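You operate a simulated robot arm through the tools that you are given. There is no shell and no other tool.

The job below is to be done with a simulated robot arm. You get a single attempt, and the scene is never put back.

## Task
Switch the warmer off, stir the broth tin even, lid it and swing the grey lever over it.
Fine: the black knob is the switch; white paddle, put back; the lid with the black post; leave the plum tin be; spill none. Set down upright: white paddle.

Only the result counts: the job must be done as asked and must still hold three seconds after the hand-in. Knocking over, shifting, dropping, spilling or breaking anything else fails it. Lids that push on must go on centred and level and be pressed home; caps that screw on are set level and turned clockwise until they are tight.

## Robot
A 6-joint arm with a two-finger gripper, fixed in place. Base frame: the origin is at the foot of the arm, x ahead of it, y to its left, z up. Lengths are in m, angles in rad, forces in N, time in s.
Its first joint turns from -2.897 to 2.897 rad. Payload 2.45 kg.
The tool frame sits at the grasp point between the pads (the TCP): z along the fingers, y along the line on which they close. The tips reach 0.02 m beyond it. Largest opening 0.14 m; the body of the gripper starts 0.168 m behind the TCP.
Orientation is told as [roll, pitch, yaw] about the base's x, y, z axes, in that order, counted from this pose: with the fingers straight down and closing along the base's y, the tool's x points along the base's -x, its y along +y and its z along -z.

## Interface
- The arm moves only by the tool jog_arm. Its argument "moves" is a list of rows, each a list of 3 entries, a list of its own where there are three numbers: the shift along the base's x, y, z in m, then the turn, a rotation vector about the base's x, y, z in rad, then the opening, from 0 (shut) to 1 (fully open). In form: [[[tx, ty, tz], [ax, ay, az], hand], ...]. A call has 1 to 20 rows; each row is the pose to reach, as a shift and turn from the pose commanded when the call began. A row lasts 0.2 s, in which the tool goes at most 0.05 m and 0.15 rad; a call with a longer step from one row to the next is refused whole, and so is a gripper value outside its range. A pose out of reach is approached as far as the arm can. The call stops where the force on the tool passes 40 N (or 10 N more than at its start, if that is more) or the arm is blocked; 0.2 s more then pass. The fingers move at their own pace (about 0.045 m/s each) and stop on an object; they squeeze with about 37 N. The grip force told is the motor's: it shows also when the fingers shut on nothing. Time passes only in rows, and 0.2 s behind the last, so rows that repeat a pose let the fingers close. The reply holds the time, the measured pose of the TCP, the force on the tool along the base axes, the opening and the grip force, in the units named above and with some noise, with the torque about the TCP (base axes, N m) and any sound that the robot's microphone picked up.
- Cameras (640 x 400 px; columns grow to the right, rows downward): "scene" is fixed at [0.055, 0.4946, 1.7027]; the picture's right is [-0.35, -0.94, 0.00], its down [-0.53, 0.20, -0.82] and it looks along [0.77, -0.29, -0.57] (base axes); focal length 344 px, centre (320, 200). "wrist" rides on the gripper at [0.078, 0.011, -0.209] in the tool frame; the picture's right is [-0.14, 0.99, 0.00], its down [-0.92, -0.13, -0.37] and it looks along [-0.37, -0.05, 0.93] (tool axes); focal length 280 px, centre (320, 200). There is no depth. A picture from a camera that has moved, and an enlarged one, comes with that camera's place and axes in the base frame and with its lens. The place of the scene camera against the robot may be out by one fixed shift of up to 0.018 m in any direction.
- get_image(camera): a new picture of that camera. The clock stands still meanwhile.
- close_up(camera, box): a new picture of the part [left, top, right, bottom] of that camera's present view, enlarged. The clock stands still meanwhile.
- hand_in(): hands the job in; it is judged then, once.

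Places have to be worked out from the pictures, the camera data and where the tool is seen. Open the gripper and draw the arm clear of the work before you hand the job in, unless the task says otherwise.

The tools are called after "Request:" as a command line: name --argument value ..., lists and objects as JSON in quotes. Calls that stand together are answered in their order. jog_arm: Moves the arm, as the interface text tells. Its arguments: {"type":"object","properties":{"moves":{"type":"array","items":{"type":"array"}}},"required":["moves"]} The other tools are called the same way: get_image (camera) takes a picture; close_up (camera, box) takes an enlarged picture of a part of a camera's view; hand_in () hands the job in.

At the start:

```text
time: 0.0
ee_pos: [0.6888, 0.0607, 1.3902]
tool_rot: [-0.001, 0.0, 0.001]
wrist_force: [-0.6, 0.1, 0.1]
moment: [0.01, 0.01, -0.01]
gripper_width: 0.14
finger_force: 0.0
```

scene: 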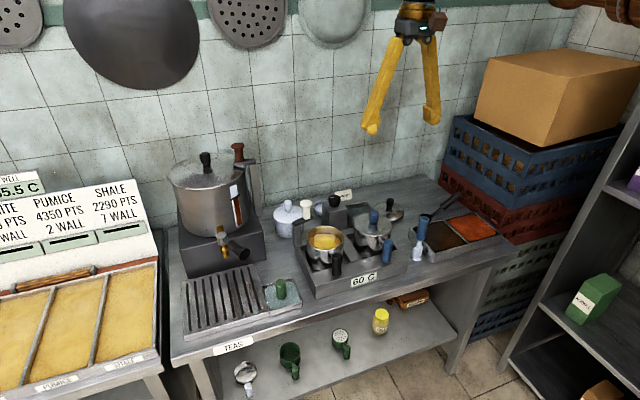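
wrist: 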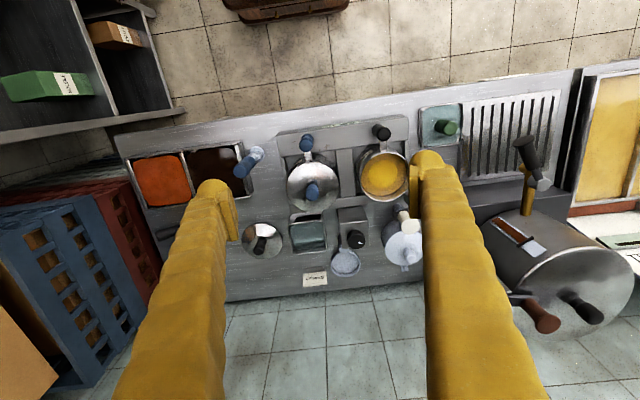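

I'll begin by looking closely at the workbench from both cameras to identify the parts.

Request:
close_up --camera "scene" --box '[260, 170, 420, 300]'

Request:
close_up --camera "wrist" --box '[220, 90, 480, 300]'

Request:
close_up --camera "scene" --box '[360, 170, 520, 280]'

```text
3.08 times, centred on (340, 235) of scene
camera zoom: at [0.055, 0.4946, 1.7027], right [-0.35, -0.94, 0.0], down [-0.53, 0.2, -0.82], along [0.77, -0.29, -0.57], focal length 1058 px, centre (258, 92)
```

zoom: 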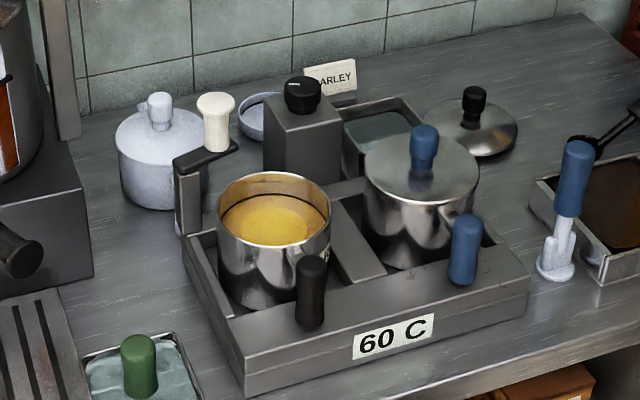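

```text
1.90 times, centred on (350, 195) of wrist
camera zoom: at [0.6112, 0.072, 1.5998], right [0.14, 0.99, 0.0], down [0.92, -0.13, 0.37], along [0.37, -0.05, -0.93], focal length 534 px, centre (263, 210)
```

zoom: 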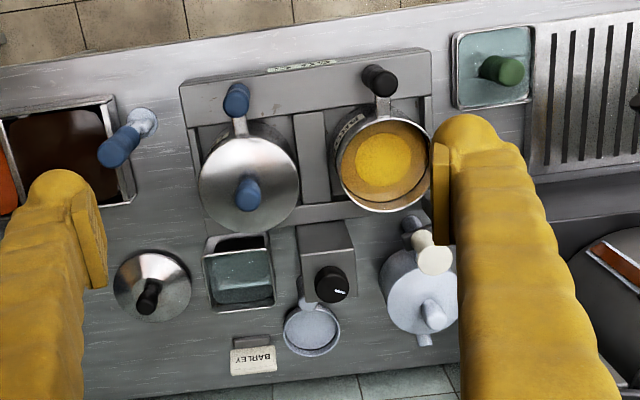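

```text
3.64 times, centred on (440, 225) of scene
camera zoom: at [0.055, 0.4946, 1.7027], right [-0.35, -0.94, 0.0], down [-0.53, 0.2, -0.82], along [0.77, -0.29, -0.57], focal length 1250 px, centre (-116, 109)
```

zoom: 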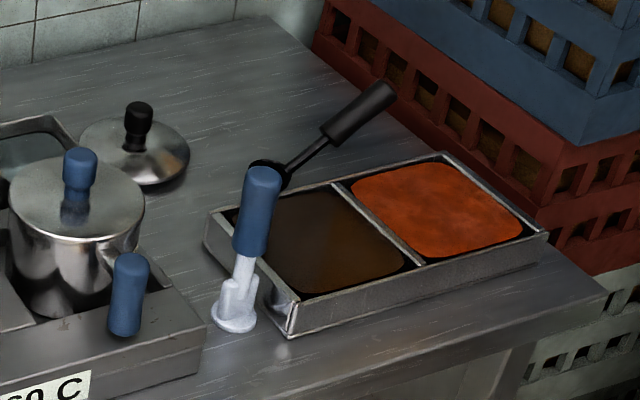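

The open tin with yellow content, the black knob on the grey block, the cream-knobbed lever, the lid with black post and the blue-handled paddle are visible. I'll zoom in more for labels and markings before moving.

Request:
close_up --camera "scene" --box '[300, 215, 350, 275]'

Request:
close_up --camera "scene" --box '[320, 180, 370, 215]'

Request:
close_up --camera "wrist" --box '[340, 130, 430, 200]'

Request:
close_up --camera "wrist" --box '[320, 200, 430, 280]'

Request:
close_up --camera "wrist" --box '[220, 120, 340, 220]'

Request:
close_up --camera "scene" --box '[345, 195, 440, 270]'

```text
6.67 times, centred on (325, 245) of scene
camera zoom: at [0.055, 0.4946, 1.7027], right [-0.35, -0.94, 0.0], down [-0.53, 0.2, -0.82], along [0.77, -0.29, -0.57], focal length 2292 px, centre (287, -100)
```

zoom: 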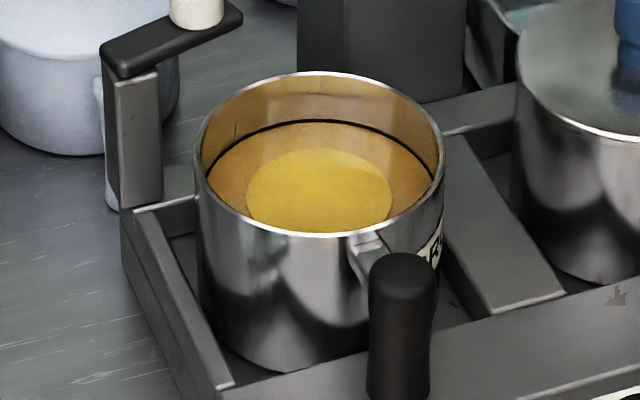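

```text
11.43 times, centred on (345, 198) of scene
camera zoom: at [0.055, 0.4946, 1.7027], right [-0.35, -0.94, 0.0], down [-0.53, 0.2, -0.82], along [0.77, -0.29, -0.57], focal length 3929 px, centre (34, 229)
```

zoom: 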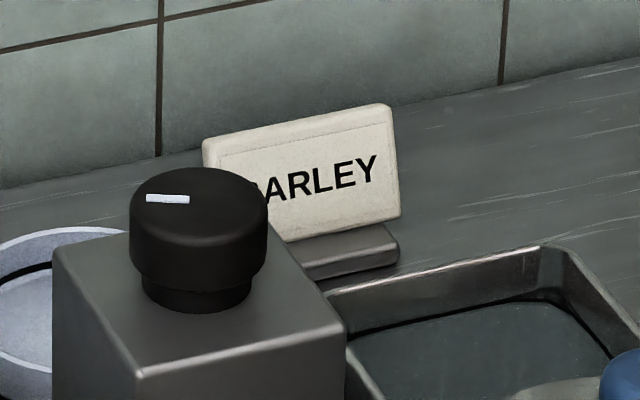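

```text
5.71 times, centred on (385, 165) of wrist
camera zoom: at [0.6112, 0.072, 1.5998], right [0.14, 0.99, 0.0], down [0.92, -0.13, 0.37], along [0.37, -0.05, -0.93], focal length 1602 px, centre (-51, 400)
```

zoom: 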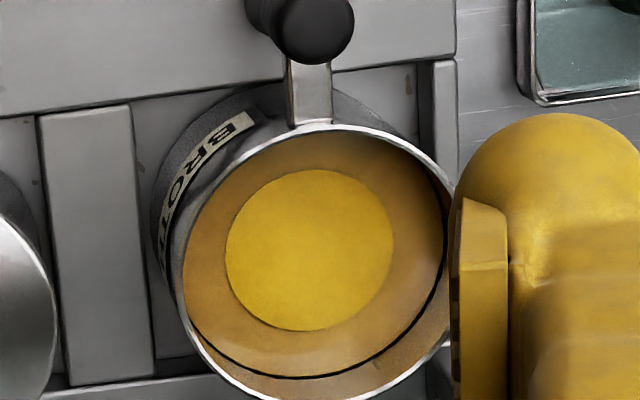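

```text
5.00 times, centred on (375, 240) of wrist
camera zoom: at [0.6112, 0.072, 1.5998], right [0.14, 0.99, 0.0], down [0.92, -0.13, 0.37], along [0.37, -0.05, -0.93], focal length 1402 px, centre (45, 0)
```

zoom: 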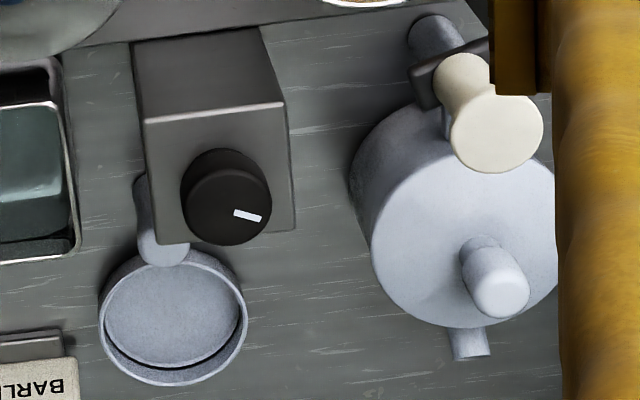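

```text
4.00 times, centred on (280, 170) of wrist
camera zoom: at [0.6112, 0.072, 1.5998], right [0.14, 0.99, 0.0], down [0.92, -0.13, 0.37], along [0.37, -0.05, -0.93], focal length 1122 px, centre (480, 320)
```

zoom: 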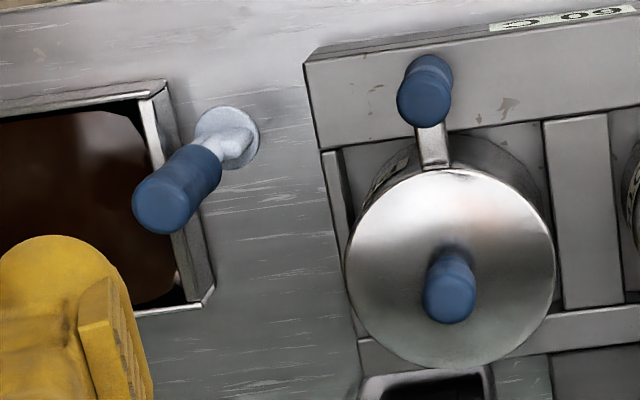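

```text
5.33 times, centred on (392, 232) of scene
camera zoom: at [0.055, 0.4946, 1.7027], right [-0.35, -0.94, 0.0], down [-0.53, 0.2, -0.82], along [0.77, -0.29, -0.57], focal length 1833 px, centre (-67, 27)
```

zoom: 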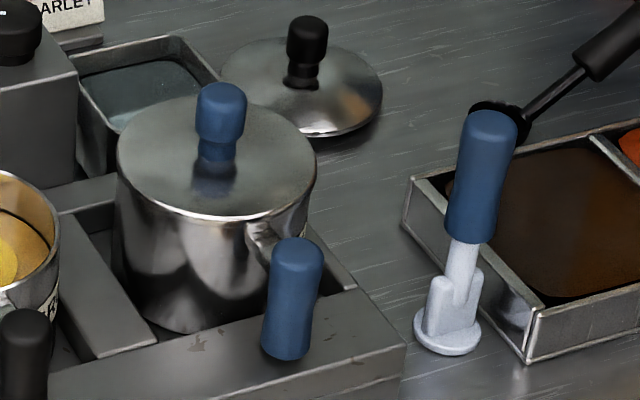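

The label confirms the open tin is BROTH; its rim centre is near (0.82, 0.19, 0.98), and the knob top near (0.946, 0.109, 1.037). I'll lower the arm for a closer look with the wrist camera.

Request:
jog_arm --moves '[[[0.032, 0.01, -0.028], [0, 0, 0], 1], [[0.064, 0.02, -0.056], [0, 0, 0], 1], [[0.096, 0.03, -0.084], [0, 0, 0], 1], [[0.128, 0.04, -0.112], [0, 0, 0], 1], [[0.16, 0.05, -0.14], [0, 0, 0], 1]]'

Request:
get_image --camera "wrist"

Request:
get_image --camera "scene"

```text
time: 1.2
ee_pos: [0.8482, 0.1112, 1.25]
tool_rot: [0.001, -0.003, 0.001]
wrist_force: [0.5, -0.2, 1.3]
moment: [0.04, -0.08, 0.01]
gripper_width: 0.1396
finger_force: 0.0
```

```text
taken
camera wrist: at [0.7697, 0.1237, 1.4594], right [0.14, 0.99, 0.0], down [0.92, -0.13, 0.37], along [0.37, -0.05, -0.93], focal length 280 px, centre (320, 200)
```

wrist: 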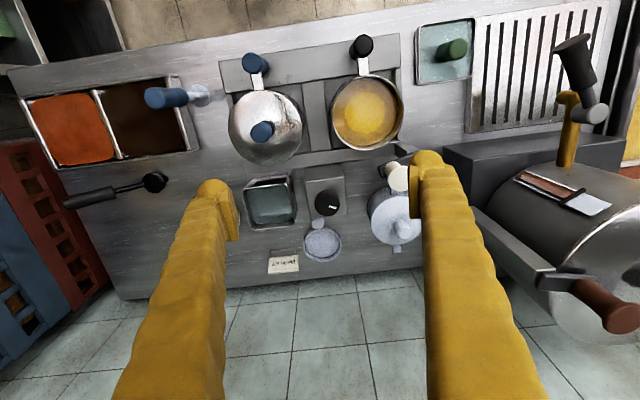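

```text
taken
```

scene: 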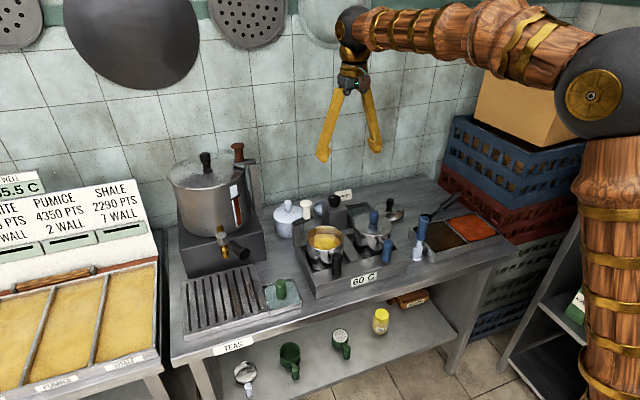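

Request:
close_up --camera "wrist" --box '[280, 150, 410, 270]'

Request:
close_up --camera "wrist" --box '[130, 60, 230, 130]'

Request:
close_up --camera "wrist" --box '[220, 20, 420, 160]'

```text
3.33 times, centred on (345, 210) of wrist
camera zoom: at [0.7697, 0.1237, 1.4594], right [0.14, 0.99, 0.0], down [0.92, -0.13, 0.37], along [0.37, -0.05, -0.93], focal length 935 px, centre (237, 167)
```

zoom: 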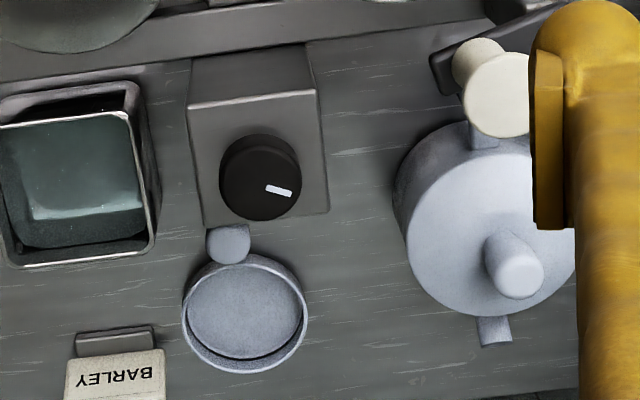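

```text
5.71 times, centred on (180, 95) of wrist
camera zoom: at [0.7697, 0.1237, 1.4594], right [0.14, 0.99, 0.0], down [0.92, -0.13, 0.37], along [0.37, -0.05, -0.93], focal length 1602 px, centre (1120, 800)
```

zoom: 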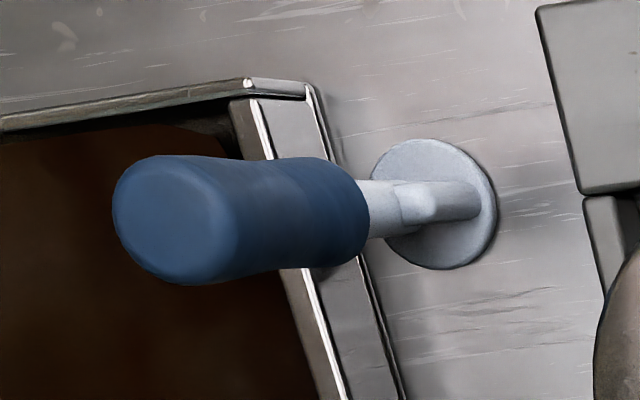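

```text
2.86 times, centred on (320, 90) of wrist
camera zoom: at [0.7697, 0.1237, 1.4594], right [0.14, 0.99, 0.0], down [0.92, -0.13, 0.37], along [0.37, -0.05, -0.93], focal length 801 px, centre (320, 514)
```

zoom: 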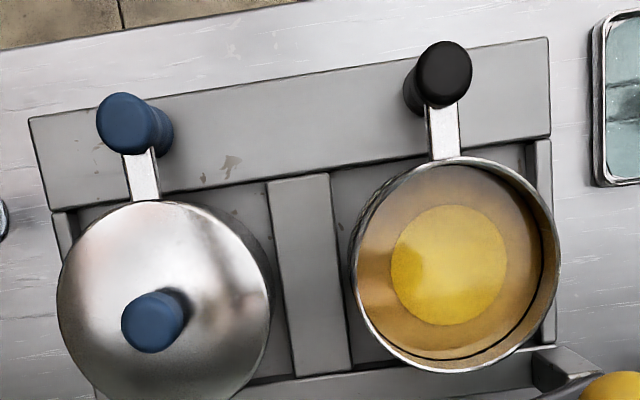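

No OFF mark is visible yet; the knob's white tick points toward +y. I'll zoom the scene camera on the warmer body and block to search for a lamp or dial marks.

Request:
close_up --camera "scene" --box '[295, 250, 415, 305]'

Request:
close_up --camera "scene" --box '[315, 185, 365, 235]'

Request:
close_up --camera "wrist" --box '[300, 175, 350, 220]'

Request:
close_up --camera "scene" --box '[400, 205, 450, 265]'

Request:
close_up --camera "scene" --box '[270, 190, 330, 240]'

```text
5.33 times, centred on (355, 278) of scene
camera zoom: at [0.055, 0.4946, 1.7027], right [-0.35, -0.94, 0.0], down [-0.53, 0.2, -0.82], along [0.77, -0.29, -0.57], focal length 1833 px, centre (133, -213)
```

zoom: 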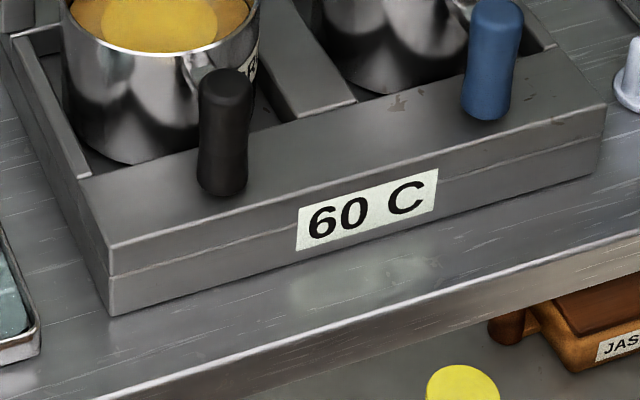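

```text
8.00 times, centred on (340, 210) of scene
camera zoom: at [0.055, 0.4946, 1.7027], right [-0.35, -0.94, 0.0], down [-0.53, 0.2, -0.82], along [0.77, -0.29, -0.57], focal length 2750 px, centre (160, 120)
```

zoom: 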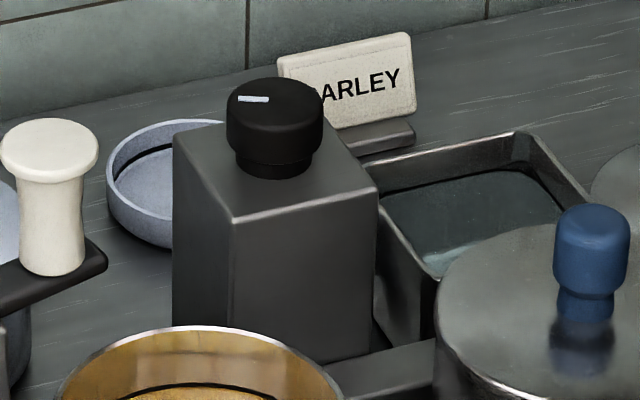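

```text
8.89 times, centred on (325, 198) of wrist
camera zoom: at [0.7697, 0.1237, 1.4594], right [0.14, 0.99, 0.0], down [0.92, -0.13, 0.37], along [0.37, -0.05, -0.93], focal length 2492 px, centre (276, 222)
```

zoom: 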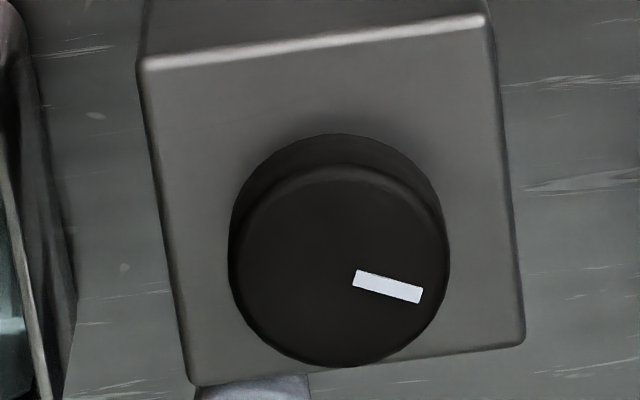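

```text
6.67 times, centred on (425, 235) of scene
camera zoom: at [0.055, 0.4946, 1.7027], right [-0.35, -0.94, 0.0], down [-0.53, 0.2, -0.82], along [0.77, -0.29, -0.57], focal length 2292 px, centre (-380, -33)
```

zoom: 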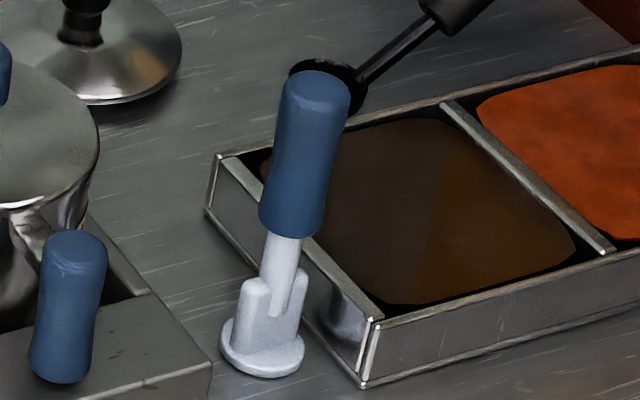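

```text
8.00 times, centred on (300, 215) of scene
camera zoom: at [0.055, 0.4946, 1.7027], right [-0.35, -0.94, 0.0], down [-0.53, 0.2, -0.82], along [0.77, -0.29, -0.57], focal length 2750 px, centre (480, 80)
```

zoom: 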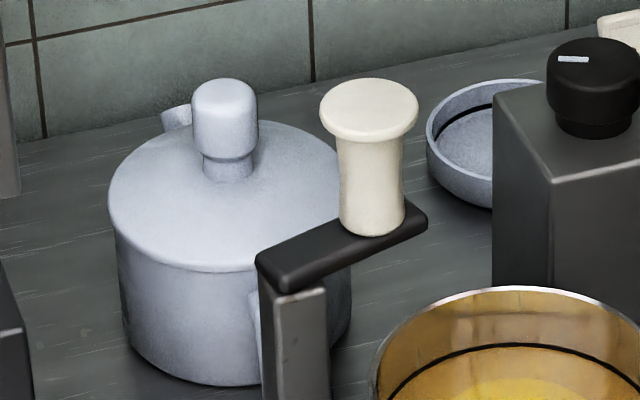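

The paddle is self-standing on a round foot. The knob has no markings, so I'll rely on feel and sound. I move above the knob at about (0.947, 0.110), part-closing the hand, to check alignment.

Request:
jog_arm --moves '[[[0.033, 0, -0.037], [0, 0, 0], 0.8], [[0.066, 0, -0.074], [0, 0, 0], 0.6], [[0.099, -0.001, -0.11], [0, 0, 0], 0.6], [[0.099, -0.001, -0.11], [0, 0, 0], 0.6]]'

Request:
get_image --camera "wrist"

Request:
close_up --camera "scene" --box '[270, 130, 400, 250]'

```text
time: 2.2
ee_pos: [0.9472, 0.1083, 1.1389]
tool_rot: [0.0, -0.001, 0.0]
wrist_force: [0.2, -0.7, -0.4]
moment: [0.01, 0.01, 0.0]
gripper_width: 0.0838
finger_force: 0.1
```

```text
taken
camera wrist: at [0.87, 0.1206, 1.3483], right [0.14, 0.99, 0.0], down [0.92, -0.13, 0.37], along [0.37, -0.05, -0.93], focal length 280 px, centre (320, 200)
```

wrist: 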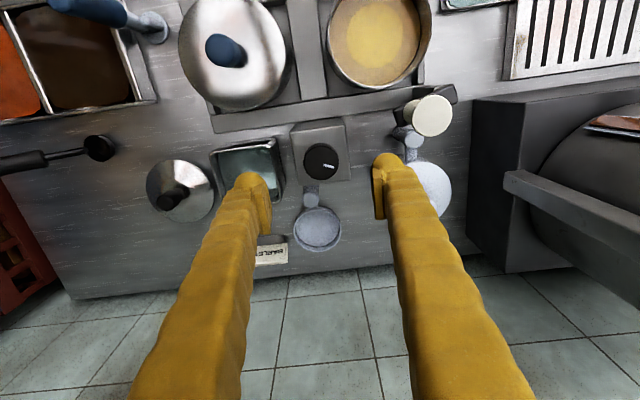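

```text
3.33 times, centred on (335, 190) of scene
camera zoom: at [0.055, 0.4946, 1.7027], right [-0.35, -0.94, 0.0], down [-0.53, 0.2, -0.82], along [0.77, -0.29, -0.57], focal length 1146 px, centre (270, 233)
```

zoom: 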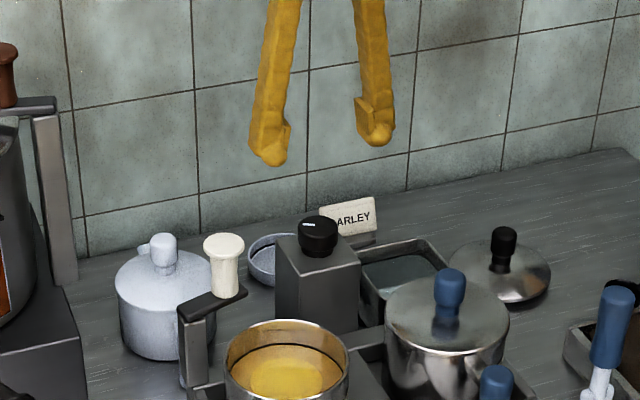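

The TCP is right above the knob (knob at ~(0.946, 0.110)). I descend so the pads straddle the knob's upper part, then close on it.

Request:
jog_arm --moves '[[[-0.001, 0.001, -0.035], [0, 0, 0], 0.6], [[-0.001, 0.001, -0.07], [0, 0, 0], 0.6], [[-0.001, 0.001, -0.095], [0, 0, 0], 0.6], [[-0.001, 0.001, -0.104], [0, 0, 0], 0.6], [[-0.001, 0.001, -0.104], [0, 0, 0], 0.6]]'

Request:
close_up --camera "scene" --box '[290, 150, 400, 230]'

Request:
get_image --camera "wrist"

```text
time: 3.4
ee_pos: [0.9475, 0.1105, 1.0348]
tool_rot: [0.001, 0.0, -0.001]
wrist_force: [0.1, -0.5, -0.4]
moment: [-0.01, -0.04, -0.02]
gripper_width: 0.084
finger_force: 0.1
```

```text
5.00 times, centred on (345, 190) of scene
camera zoom: at [0.055, 0.4946, 1.7027], right [-0.35, -0.94, 0.0], down [-0.53, 0.2, -0.82], along [0.77, -0.29, -0.57], focal length 1719 px, centre (195, 250)
```

zoom: 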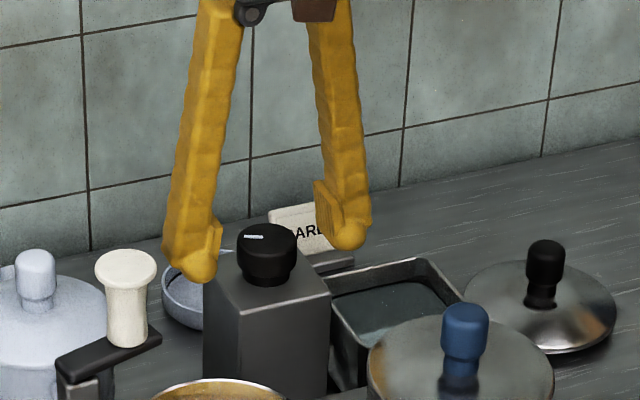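

```text
taken
camera wrist: at [0.8698, 0.1223, 1.2445], right [0.14, 0.99, 0.0], down [0.92, -0.13, 0.37], along [0.37, -0.05, -0.93], focal length 280 px, centre (320, 200)
```

wrist: 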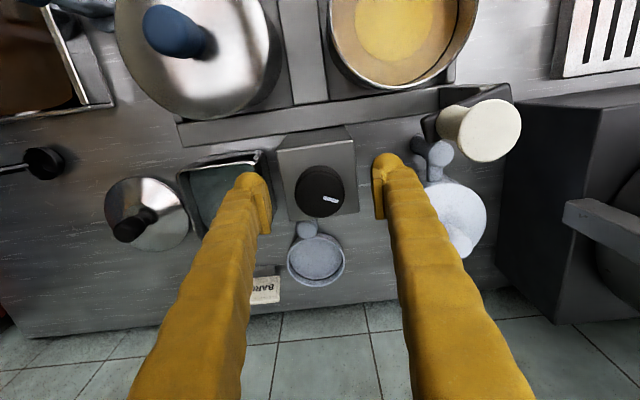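

The pads straddle the knob with good centring. I close the fingers on it.

Request:
jog_arm --moves '[[[0, 0, 0], [0, 0, 0], 0.2], [[0, 0, 0], [0, 0, 0], 0.1], [[0, 0, 0], [0, 0, 0], 0.1], [[0, 0, 0], [0, 0, 0], 0.1], [[0, 0, 0], [0, 0, 0], 0.1]]'

Request:
get_image --camera "wrist"

```text
time: 4.6
ee_pos: [0.9481, 0.1103, 1.0341]
tool_rot: [0.0, -0.002, 0.002]
wrist_force: [0.6, -12.2, -0.3]
moment: [-0.1, -0.02, -0.04]
gripper_width: 0.0404
finger_force: 45.1
```

```text
taken
camera wrist: at [0.8698, 0.1218, 1.2446], right [0.14, 0.99, 0.0], down [0.92, -0.13, 0.37], along [0.36, -0.05, -0.93], focal length 280 px, centre (320, 200)
```

wrist: 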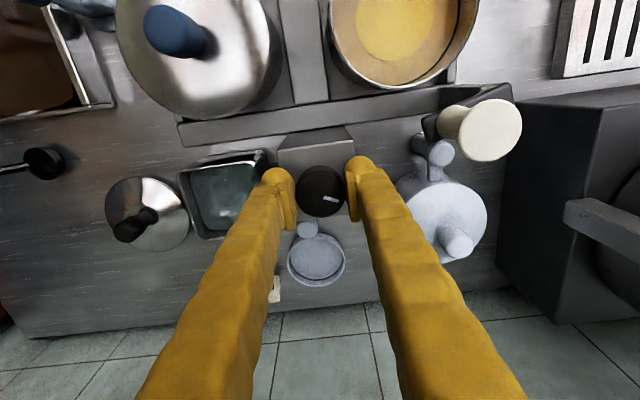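

Gripped at 0.040 m with a −12 N side force, so the knob is slightly toward −y. I nudge −y to relieve it and try a small counter-clockwise turn to feel for travel.

Request:
jog_arm --moves '[[[0, -0.001, 0], [0, 0, 0], 0.1], [[0, -0.001, 0], [0, 0, 0.08], 0.1], [[0, -0.001, 0], [0, 0, 0.16], 0.1], [[0, -0.001, 0], [0, 0, 0.24], 0.1]]'

Request:
close_up --camera "scene" --box '[320, 180, 370, 215]'

```text
time: 5.6
ee_pos: [0.9479, 0.1088, 1.0342]
tool_rot: [0.0, -0.001, 0.241]
wrist_force: [9.9, 7.2, -16.3]
moment: [0.06, -0.02, 0.03]
gripper_width: 0.0408
finger_force: 45.5
```

```text
11.43 times, centred on (345, 198) of scene
camera zoom: at [0.055, 0.4946, 1.7027], right [-0.35, -0.94, 0.0], down [-0.53, 0.2, -0.82], along [0.77, -0.29, -0.57], focal length 3929 px, centre (34, 229)
```

zoom: 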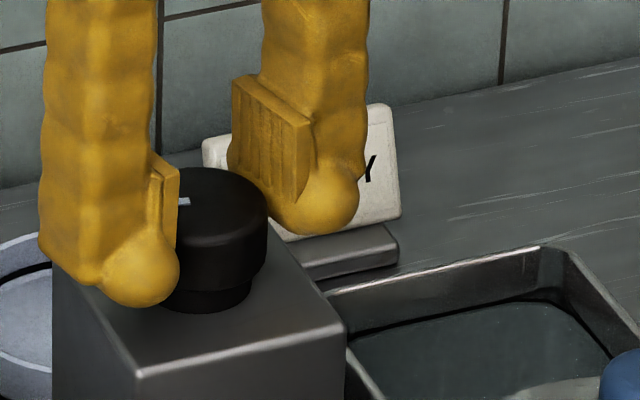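

Request:
close_up --camera "wrist" --box '[285, 155, 355, 225]'

```text
5.71 times, centred on (320, 190) of wrist
camera zoom: at [0.8695, 0.102, 1.2446], right [-0.1, 0.99, 0.0], down [0.92, 0.1, 0.37], along [0.37, 0.04, -0.93], focal length 1602 px, centre (320, 257)
```

zoom: 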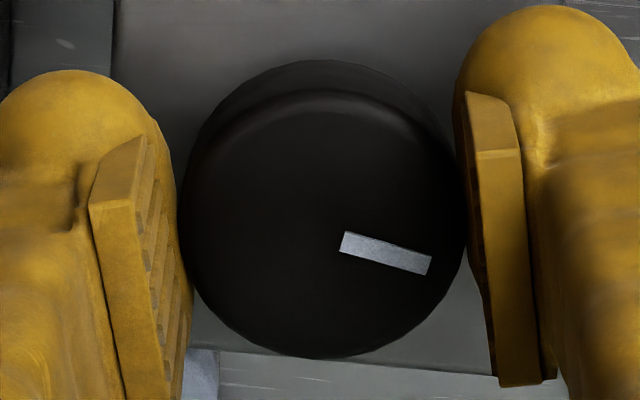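

The knob turned with the hand (tick moved ~14° counter-clockwise) with little torque. I continue counter-clockwise, watching torque and sound.

Request:
jog_arm --moves '[[[0, 0, 0], [0, 0, 0.1], 0.1], [[0, 0, 0], [0, 0, 0.2], 0.1], [[0, 0, 0], [0, 0, 0.3], 0.1], [[0, 0, 0], [0, 0, 0.4], 0.1]]'

Request:
close_up --camera "wrist" --box '[285, 155, 355, 225]'

```text
time: 6.6
ee_pos: [0.9477, 0.108, 1.0364]
tool_rot: [0.001, 0.0, 0.64]
wrist_force: [1.9, -13.2, -3.7]
moment: [-0.26, 0.12, -0.52]
gripper_width: 0.0403
finger_force: 45.2
```

```text
5.71 times, centred on (320, 190) of wrist
camera zoom: at [0.8789, 0.0712, 1.2457], right [-0.48, 0.88, 0.0], down [0.81, 0.45, 0.37], along [0.32, 0.18, -0.93], focal length 1602 px, centre (320, 257)
```

zoom: 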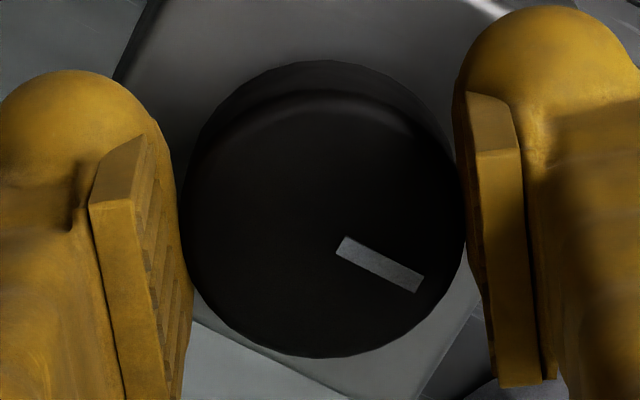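

The torque rose to −0.5 N·m and the tick slipped against the pads: the knob is against a stop with its tick pointing +y, about 27° from the start, with no sound. I'll turn the other way and listen for a click.

Request:
jog_arm --moves '[[[0, 0, 0], [0, 0, -0.1], 0.1], [[0, 0, 0], [0, 0, -0.2], 0.1], [[0, 0, 0], [0, 0, -0.3], 0.1], [[0, 0, 0], [0, 0, -0.4], 0.1], [[0, 0, 0], [0, 0, -0.5], 0.1], [[0, 0, 0], [0, 0, -0.6], 0.1], [[0, 0, 0], [0, 0, -0.7], 0.1]]'

Request:
close_up --camera "wrist" --box '[285, 155, 355, 225]'

```text
time: 8.2
ee_pos: [0.9475, 0.1095, 1.0375]
tool_rot: [0.0, 0.0, -0.061]
wrist_force: [4.1, 10.2, -12.6]
moment: [0.06, -0.03, 0.07]
gripper_width: 0.0404
finger_force: 45.5
```

```text
5.71 times, centred on (320, 190) of wrist
camera zoom: at [0.8703, 0.1264, 1.2458], right [0.2, 0.98, 0.0], down [0.91, -0.18, 0.37], along [0.36, -0.07, -0.93], focal length 1602 px, centre (320, 257)
```

zoom: 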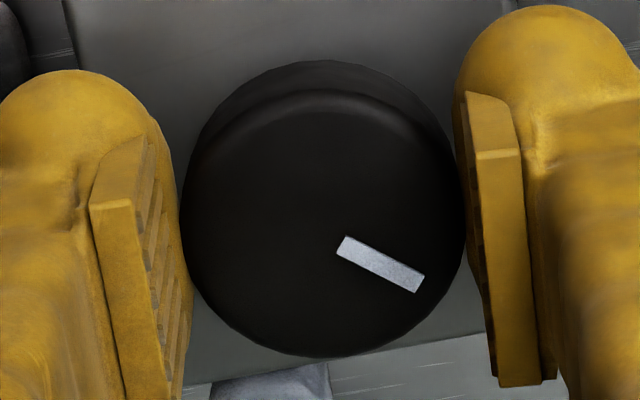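

The knob follows clockwise with no stop yet (tick ~53°). I continue clockwise and listen.

Request:
jog_arm --moves '[[[0, 0, 0], [0, 0, -0.1], 0.1], [[0, 0, 0], [0, 0, -0.2], 0.1], [[0, 0, 0], [0, 0, -0.3], 0.1], [[0, 0, 0], [0, 0, -0.4], 0.1], [[0, 0, 0], [0, 0, -0.5], 0.1], [[0, 0, 0], [0, 0, -0.6], 0.1], [[0, 0, 0], [0, 0, -0.7], 0.1], [[0, 0, 0], [0, 0, -0.8], 0.1]]'

Request:
close_up --camera "wrist" --box '[285, 155, 355, 225]'

```text
time: 9.0
ee_pos: [0.9473, 0.1115, 1.0364]
tool_rot: [0.001, 0.0, -0.33]
wrist_force: [6.9, 6.2, -4.0]
moment: [0.05, -0.14, 0.03]
gripper_width: 0.0405
finger_force: 44.6
stopped in row 3: the force on the tool passed its limit at 42 N (the readings are from after the stop); the commanded pose is now the measured one
```

```text
5.71 times, centred on (320, 190) of wrist
camera zoom: at [0.8771, 0.1469, 1.2458], right [0.45, 0.89, 0.0], down [0.83, -0.42, 0.37], along [0.33, -0.16, -0.93], focal length 1602 px, centre (320, 257)
```

zoom: 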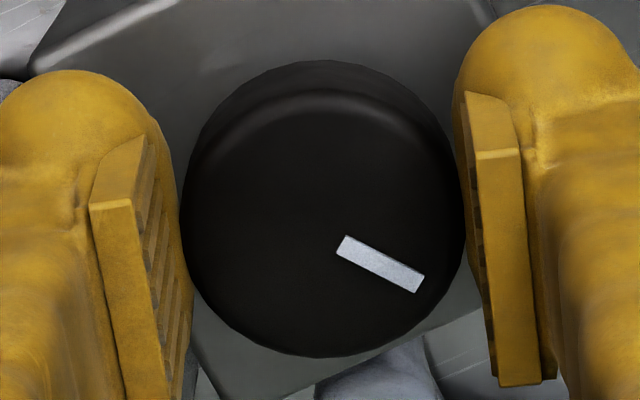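

A transient side force stopped the row, but the tick still moves with the hand (~38° now) and forces are low. I continue clockwise.

Request:
jog_arm --moves '[[[0, 0, 0], [0, 0, -0.07], 0.1], [[0, 0, 0], [0, 0, -0.14], 0.1], [[0, 0, 0], [0, 0, -0.21], 0.1], [[0, 0, 0], [0, 0, -0.28], 0.1], [[0, 0, 0], [0, 0, -0.35], 0.1], [[0, 0, 0], [0, 0, -0.42], 0.1], [[0, 0, 0], [0, 0, -0.49], 0.1]]'

Request:
close_up --camera "wrist" --box '[285, 155, 355, 225]'

```text
time: 10.1
ee_pos: [0.9485, 0.1118, 1.0368]
tool_rot: [0.004, -0.001, -0.648]
wrist_force: [7.7, 5.9, -6.2]
moment: [0.08, -0.15, 0.03]
gripper_width: 0.0404
finger_force: 44.8
stopped in row 5: the force on the tool passed its limit at 42 N (the readings are from after the stop); the commanded pose is now the measured one
```

```text
5.71 times, centred on (320, 190) of wrist
camera zoom: at [0.8917, 0.1677, 1.2459], right [0.71, 0.71, 0.0], down [0.66, -0.66, 0.37], along [0.26, -0.26, -0.93], focal length 1602 px, centre (320, 257)
```

zoom: 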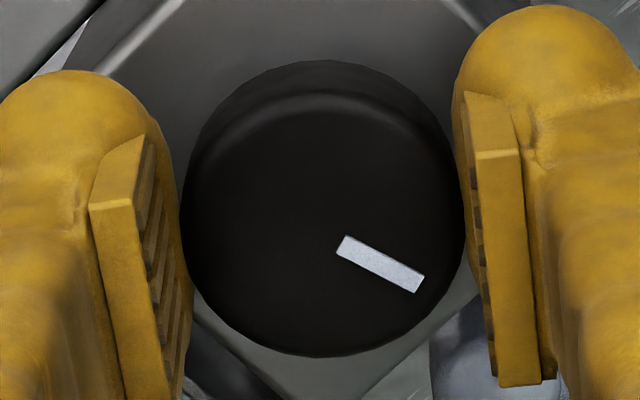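

Same transient: the knob still turns (tick ~20°). I release and re-grip briefly to relieve the side load, then continue clockwise.

Request:
jog_arm --moves '[[[0, 0, 0], [0, 0, 0], 0.4], [[0, 0, 0], [0, 0, 0], 0.4], [[-0.001, -0.002, -0.002], [0, 0, 0], 0.4], [[-0.001, -0.002, -0.002], [0, 0, 0], 0.1], [[-0.001, -0.002, -0.002], [0, 0, 0], 0.1], [[-0.001, -0.002, -0.002], [0, 0, 0], 0.1]]'

Request:
close_up --camera "wrist" --box '[285, 155, 355, 225]'

```text
time: 11.4
ee_pos: [0.9483, 0.1116, 1.0349]
tool_rot: [0.008, -0.002, -0.647]
wrist_force: [8.2, 7.5, -3.7]
moment: [0.05, -0.12, 0.03]
gripper_width: 0.0408
finger_force: 20.5
stopped in row 6: the force on the tool passed its limit at 42 N (the readings are from after the stop); the commanded pose is now the measured one
```

```text
5.71 times, centred on (320, 190) of wrist
camera zoom: at [0.8906, 0.1672, 1.2436], right [0.71, 0.71, 0.01], down [0.66, -0.66, 0.37], along [0.27, -0.26, -0.93], focal length 1602 px, centre (320, 257)
```

zoom: 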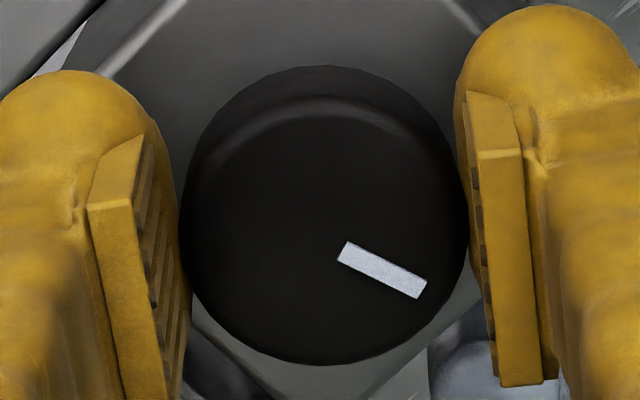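

The grip forces at different yaws tell me the knob axis is nearer (0.951, 0.1095). I open, recentre on that axis, and re-grip.

Request:
jog_arm --moves '[[[0, 0, 0], [0, 0, 0], 0.4], [[0, 0, 0], [0, 0, 0], 0.4], [[0.0028, -0.002, 0], [0, 0, 0], 0.4], [[0.0028, -0.002, 0], [0, 0, 0], 0.4]]'

Request:
jog_arm --moves '[[[0, 0, 0], [0, 0, 0], 0.25], [[0, 0, 0], [0, 0, 0], 0.2], [[0, 0, 0], [0, 0, 0], 0.15], [[0, 0, 0], [0, 0, 0], 0.1]]'

Request:
close_up --camera "wrist" --box '[285, 155, 355, 225]'

```text
time: 12.4
ee_pos: [0.9496, 0.1109, 1.0341]
tool_rot: [0.007, -0.002, -0.645]
wrist_force: [0.0, -0.6, -1.3]
moment: [0.01, 0.02, -0.03]
gripper_width: 0.056
finger_force: 0.2
```

```text
time: 13.4
ee_pos: [0.9505, 0.1106, 1.0342]
tool_rot: [0.006, -0.002, -0.647]
wrist_force: [-1.7, -1.2, 1.4]
moment: [-0.04, 0.07, 0.02]
gripper_width: 0.0403
finger_force: 44.9
```

```text
5.71 times, centred on (320, 190) of wrist
camera zoom: at [0.893, 0.1657, 1.244], right [0.71, 0.71, 0.01], down [0.66, -0.66, 0.37], along [0.27, -0.26, -0.93], focal length 1602 px, centre (320, 257)
```

zoom: 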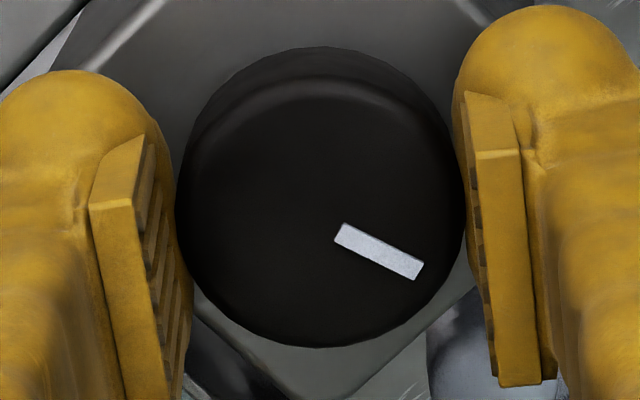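

Now the forces are near zero with a firm grip. I continue turning clockwise.

Request:
jog_arm --moves '[[[0, 0, 0], [0, 0, -0.08], 0.1], [[0, 0, 0], [0, 0, -0.16], 0.1], [[0, 0, 0], [0, 0, -0.24], 0.1], [[0, 0, 0], [0, 0, -0.32], 0.1], [[0, 0, 0], [0, 0, -0.4], 0.1], [[0, 0, 0], [0, 0, -0.48], 0.1]]'

Request:
close_up --camera "wrist" --box '[285, 155, 355, 225]'

```text
time: 14.8
ee_pos: [0.95, 0.1096, 1.0353]
tool_rot: [0.006, 0.0, -1.127]
wrist_force: [8.7, 15.8, 0.6]
moment: [0.16, -0.05, 0.05]
gripper_width: 0.0401
finger_force: 45.2
```

```text
5.71 times, centred on (320, 190) of wrist
camera zoom: at [0.9247, 0.1858, 1.2441], right [0.95, 0.3, 0.01], down [0.28, -0.89, 0.37], along [0.12, -0.35, -0.93], focal length 1602 px, centre (320, 257)
```

zoom: 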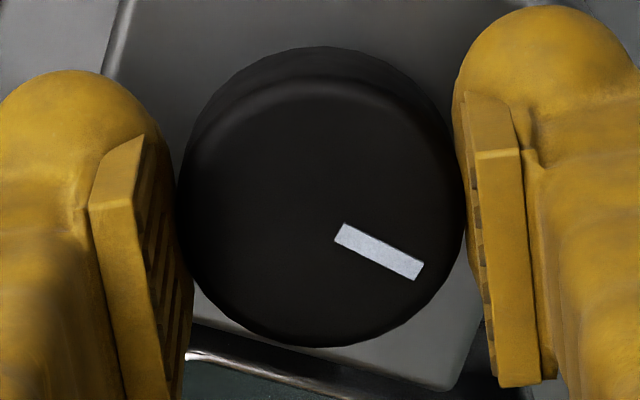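

Tick is now about −7° (pointing away from the robot), still free and no sound. I keep turning clockwise.

Request:
jog_arm --moves '[[[0, 0.0005, 0], [0, 0, -0.08], 0.1], [[0, 0.001, 0], [0, 0, -0.16], 0.1], [[0, 0.001, 0], [0, 0, -0.24], 0.1], [[0, 0.001, 0], [0, 0, -0.32], 0.1], [[0, 0.001, 0], [0, 0, -0.4], 0.1], [[0, 0.001, 0], [0, 0, -0.48], 0.1]]'

Request:
close_up --camera "wrist" --box '[285, 155, 355, 225]'

```text
time: 16.2
ee_pos: [0.9492, 0.1105, 1.0341]
tool_rot: [0.01, -0.001, -1.605]
wrist_force: [20.8, 7.1, 6.1]
moment: [-0.04, -0.23, 0.81]
gripper_width: 0.0405
finger_force: 45.4
```

```text
5.71 times, centred on (320, 190) of wrist
camera zoom: at [0.9622, 0.1898, 1.244], right [0.98, -0.17, 0.01], down [-0.16, -0.92, 0.37], along [-0.06, -0.36, -0.93], focal length 1602 px, centre (320, 257)
```

zoom: 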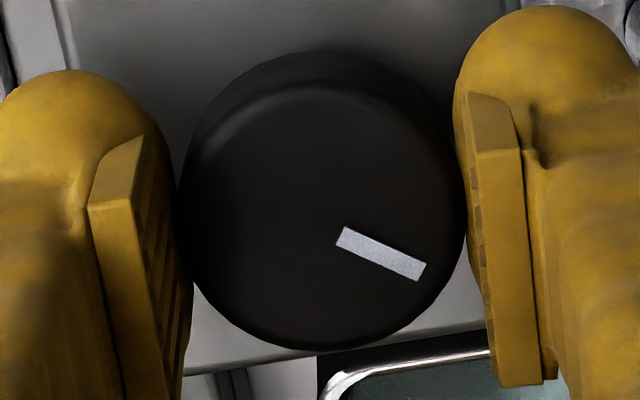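

Torque rose to +0.81 N·m: this is the other stop, with the tick at about −36°. I'll compare the scene for any indicator (lamp, display, glow) at this end.

Request:
get_image --camera "scene"

Request:
close_up --camera "scene" --box '[270, 180, 430, 300]'

Request:
close_up --camera "scene" --box '[0, 160, 130, 280]'

Request:
get_image --camera "wrist"

```text
taken
```

scene: 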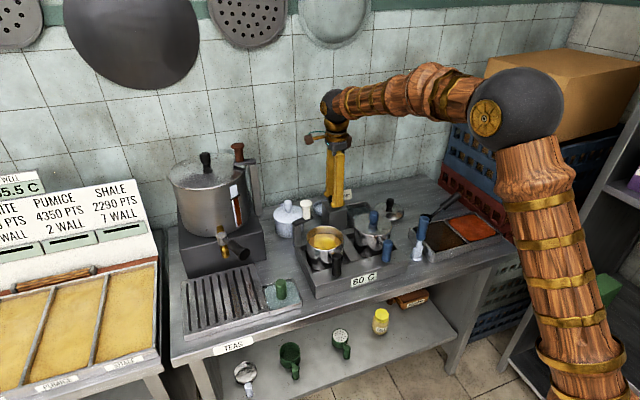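

```text
3.33 times, centred on (350, 240) of scene
camera zoom: at [0.055, 0.4946, 1.7027], right [-0.35, -0.94, 0.0], down [-0.53, 0.2, -0.82], along [0.77, -0.29, -0.57], focal length 1146 px, centre (220, 67)
```

zoom: 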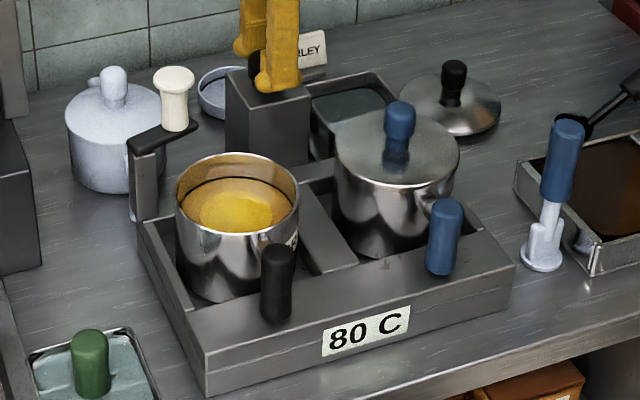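

```text
3.33 times, centred on (65, 220) of scene
camera zoom: at [0.055, 0.4946, 1.7027], right [-0.35, -0.94, 0.0], down [-0.53, 0.2, -0.82], along [0.77, -0.29, -0.57], focal length 1146 px, centre (1170, 133)
```

zoom: 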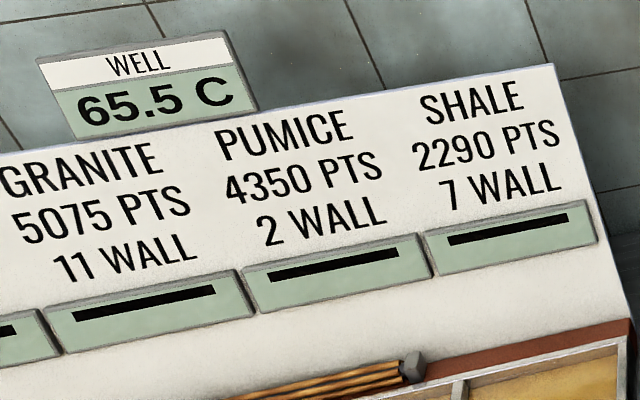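

```text
taken
camera wrist: at [0.9622, 0.1898, 1.244], right [0.98, -0.17, 0.01], down [-0.16, -0.92, 0.37], along [-0.06, -0.36, -0.93], focal length 280 px, centre (320, 200)
```

wrist: 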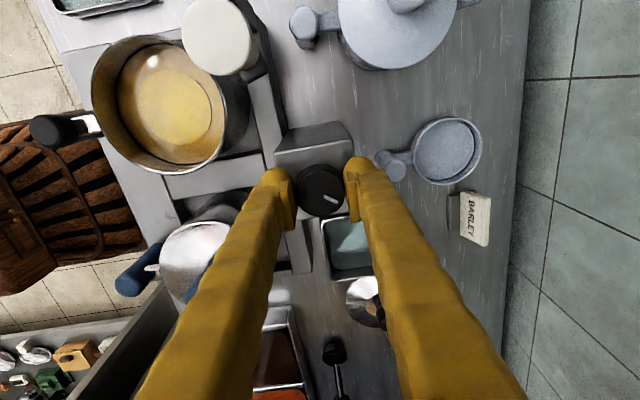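

The display now reads 80 C (it was 60 C), so clockwise is hotter; OFF must be the counter-clockwise stop. I turn back counter-clockwise.

Request:
jog_arm --moves '[[[0.0005, -0.0005, 0], [0, 0, 0.1], 0.1], [[0.001, -0.001, 0], [0, 0, 0.2], 0.1], [[0.001, -0.001, 0], [0, 0, 0.3], 0.1], [[0.001, -0.001, 0], [0, 0, 0.4], 0.1], [[0.001, -0.001, 0], [0, 0, 0.5], 0.1], [[0.001, -0.001, 0], [0, 0, 0.6], 0.1], [[0.001, -0.001, 0], [0, 0, 0.7], 0.1], [[0.001, -0.001, 0], [0, 0, 0.8], 0.1], [[0.001, -0.001, 0], [0, 0, 0.9], 0.1], [[0.001, -0.001, 0], [0, 0, 1.0], 0.1]]'

Request:
close_up --camera "scene" --box '[270, 180, 430, 300]'

```text
time: 18.4
ee_pos: [0.9509, 0.109, 1.0347]
tool_rot: [0.008, -0.001, -0.604]
wrist_force: [1.7, 13.3, 6.5]
moment: [0.12, -0.02, -0.01]
gripper_width: 0.0403
finger_force: 45.0
```

```text
3.33 times, centred on (350, 240) of scene
camera zoom: at [0.055, 0.4946, 1.7027], right [-0.35, -0.94, 0.0], down [-0.53, 0.2, -0.82], along [0.77, -0.29, -0.57], focal length 1146 px, centre (220, 67)
```

zoom: 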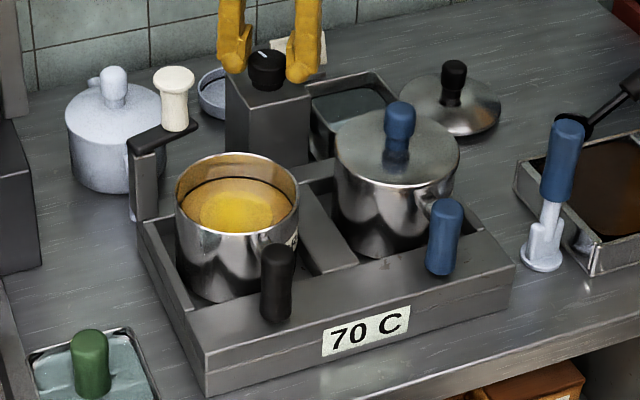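

The display fell to 70 C, confirming direction. I continue counter-clockwise.

Request:
jog_arm --moves '[[[0, 0.0005, 0], [0, 0, 0.1], 0.1], [[0, 0.0005, 0], [0, 0, 0.2], 0.1], [[0, 0.0005, 0], [0, 0, 0.3], 0.1], [[0, 0.0005, 0], [0, 0, 0.4], 0.1], [[0, 0.0005, 0], [0, 0, 0.5], 0.1], [[0, 0.0005, 0], [0, 0, 0.6], 0.1], [[0, 0.0005, 0], [0, 0, 0.7], 0.1], [[0, 0.0005, 0], [0, 0, 0.8], 0.1], [[0, 0.0005, 0], [0, 0, 0.9], 0.1]]'

Request:
close_up --camera "scene" --box '[270, 180, 430, 300]'

```text
time: 20.4
ee_pos: [0.95, 0.1112, 1.0341]
tool_rot: [0.007, -0.002, 0.296]
wrist_force: [17.2, 5.8, 0.5]
moment: [0.13, -0.36, 0.01]
gripper_width: 0.0396
finger_force: 44.8
```

```text
3.33 times, centred on (350, 240) of scene
camera zoom: at [0.055, 0.4946, 1.7027], right [-0.35, -0.94, 0.0], down [-0.53, 0.2, -0.82], along [0.77, -0.29, -0.57], focal length 1146 px, centre (220, 67)
```

zoom: 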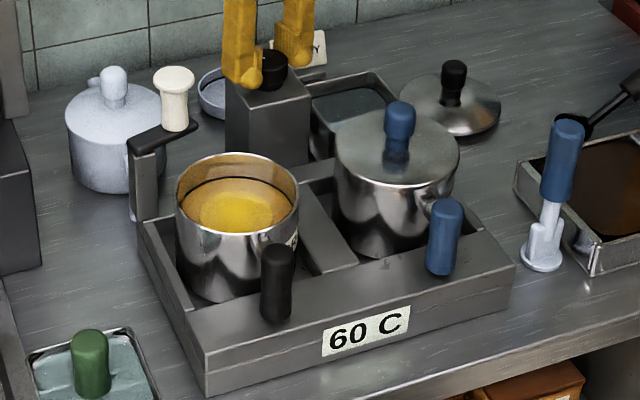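

Display is back to 60 C, still moving freely. I keep on to the counter-clockwise stop.

Request:
jog_arm --moves '[[[0.0005, -0.0005, 0], [0, 0, 0.08], 0.1], [[0.0005, -0.001, 0], [0, 0, 0.16], 0.1], [[0.0005, -0.001, 0], [0, 0, 0.24], 0.1], [[0.0005, -0.001, 0], [0, 0, 0.32], 0.1], [[0.0005, -0.001, 0], [0, 0, 0.4], 0.1], [[0.0005, -0.001, 0], [0, 0, 0.4], 0.1]]'

Request:
close_up --camera "scene" --box '[270, 180, 430, 300]'

Request:
close_up --camera "wrist" --box '[285, 155, 355, 225]'

```text
time: 21.7
ee_pos: [0.9509, 0.1086, 1.0343]
tool_rot: [0.011, 0.0, 0.694]
wrist_force: [-0.7, 3.1, -2.8]
moment: [0.05, 0.05, 0.0]
gripper_width: 0.0396
finger_force: 44.8
stopped in row 6: the force on the tool passed its limit at 41 N (the readings are from after the stop); the commanded pose is now the measured one
```

```text
3.33 times, centred on (350, 240) of scene
camera zoom: at [0.055, 0.4946, 1.7027], right [-0.35, -0.94, 0.0], down [-0.53, 0.2, -0.82], along [0.77, -0.29, -0.57], focal length 1146 px, centre (220, 67)
```

zoom: 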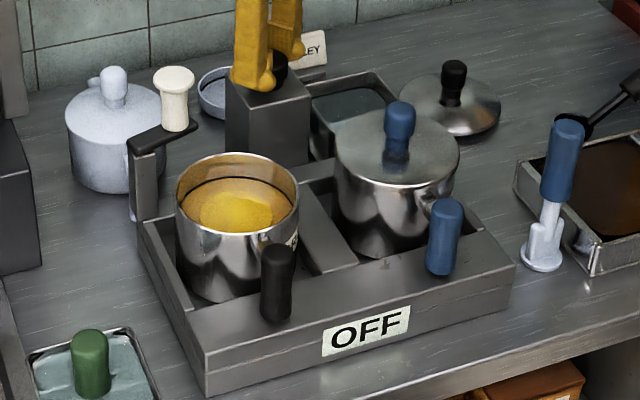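

```text
5.71 times, centred on (320, 190) of wrist
camera zoom: at [0.8848, 0.0674, 1.2438], right [-0.53, 0.85, 0.01], down [0.79, 0.49, 0.37], along [0.31, 0.2, -0.93], focal length 1602 px, centre (320, 257)
```

zoom: 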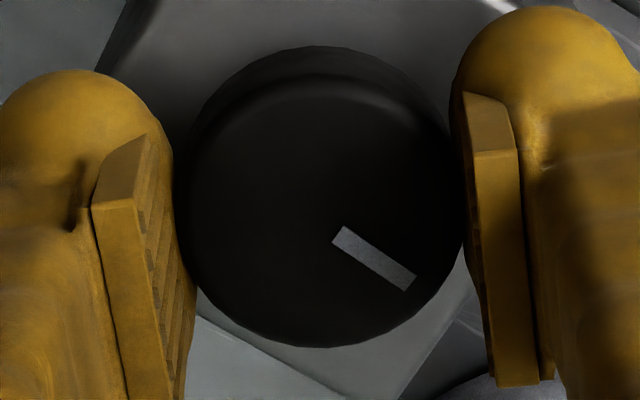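

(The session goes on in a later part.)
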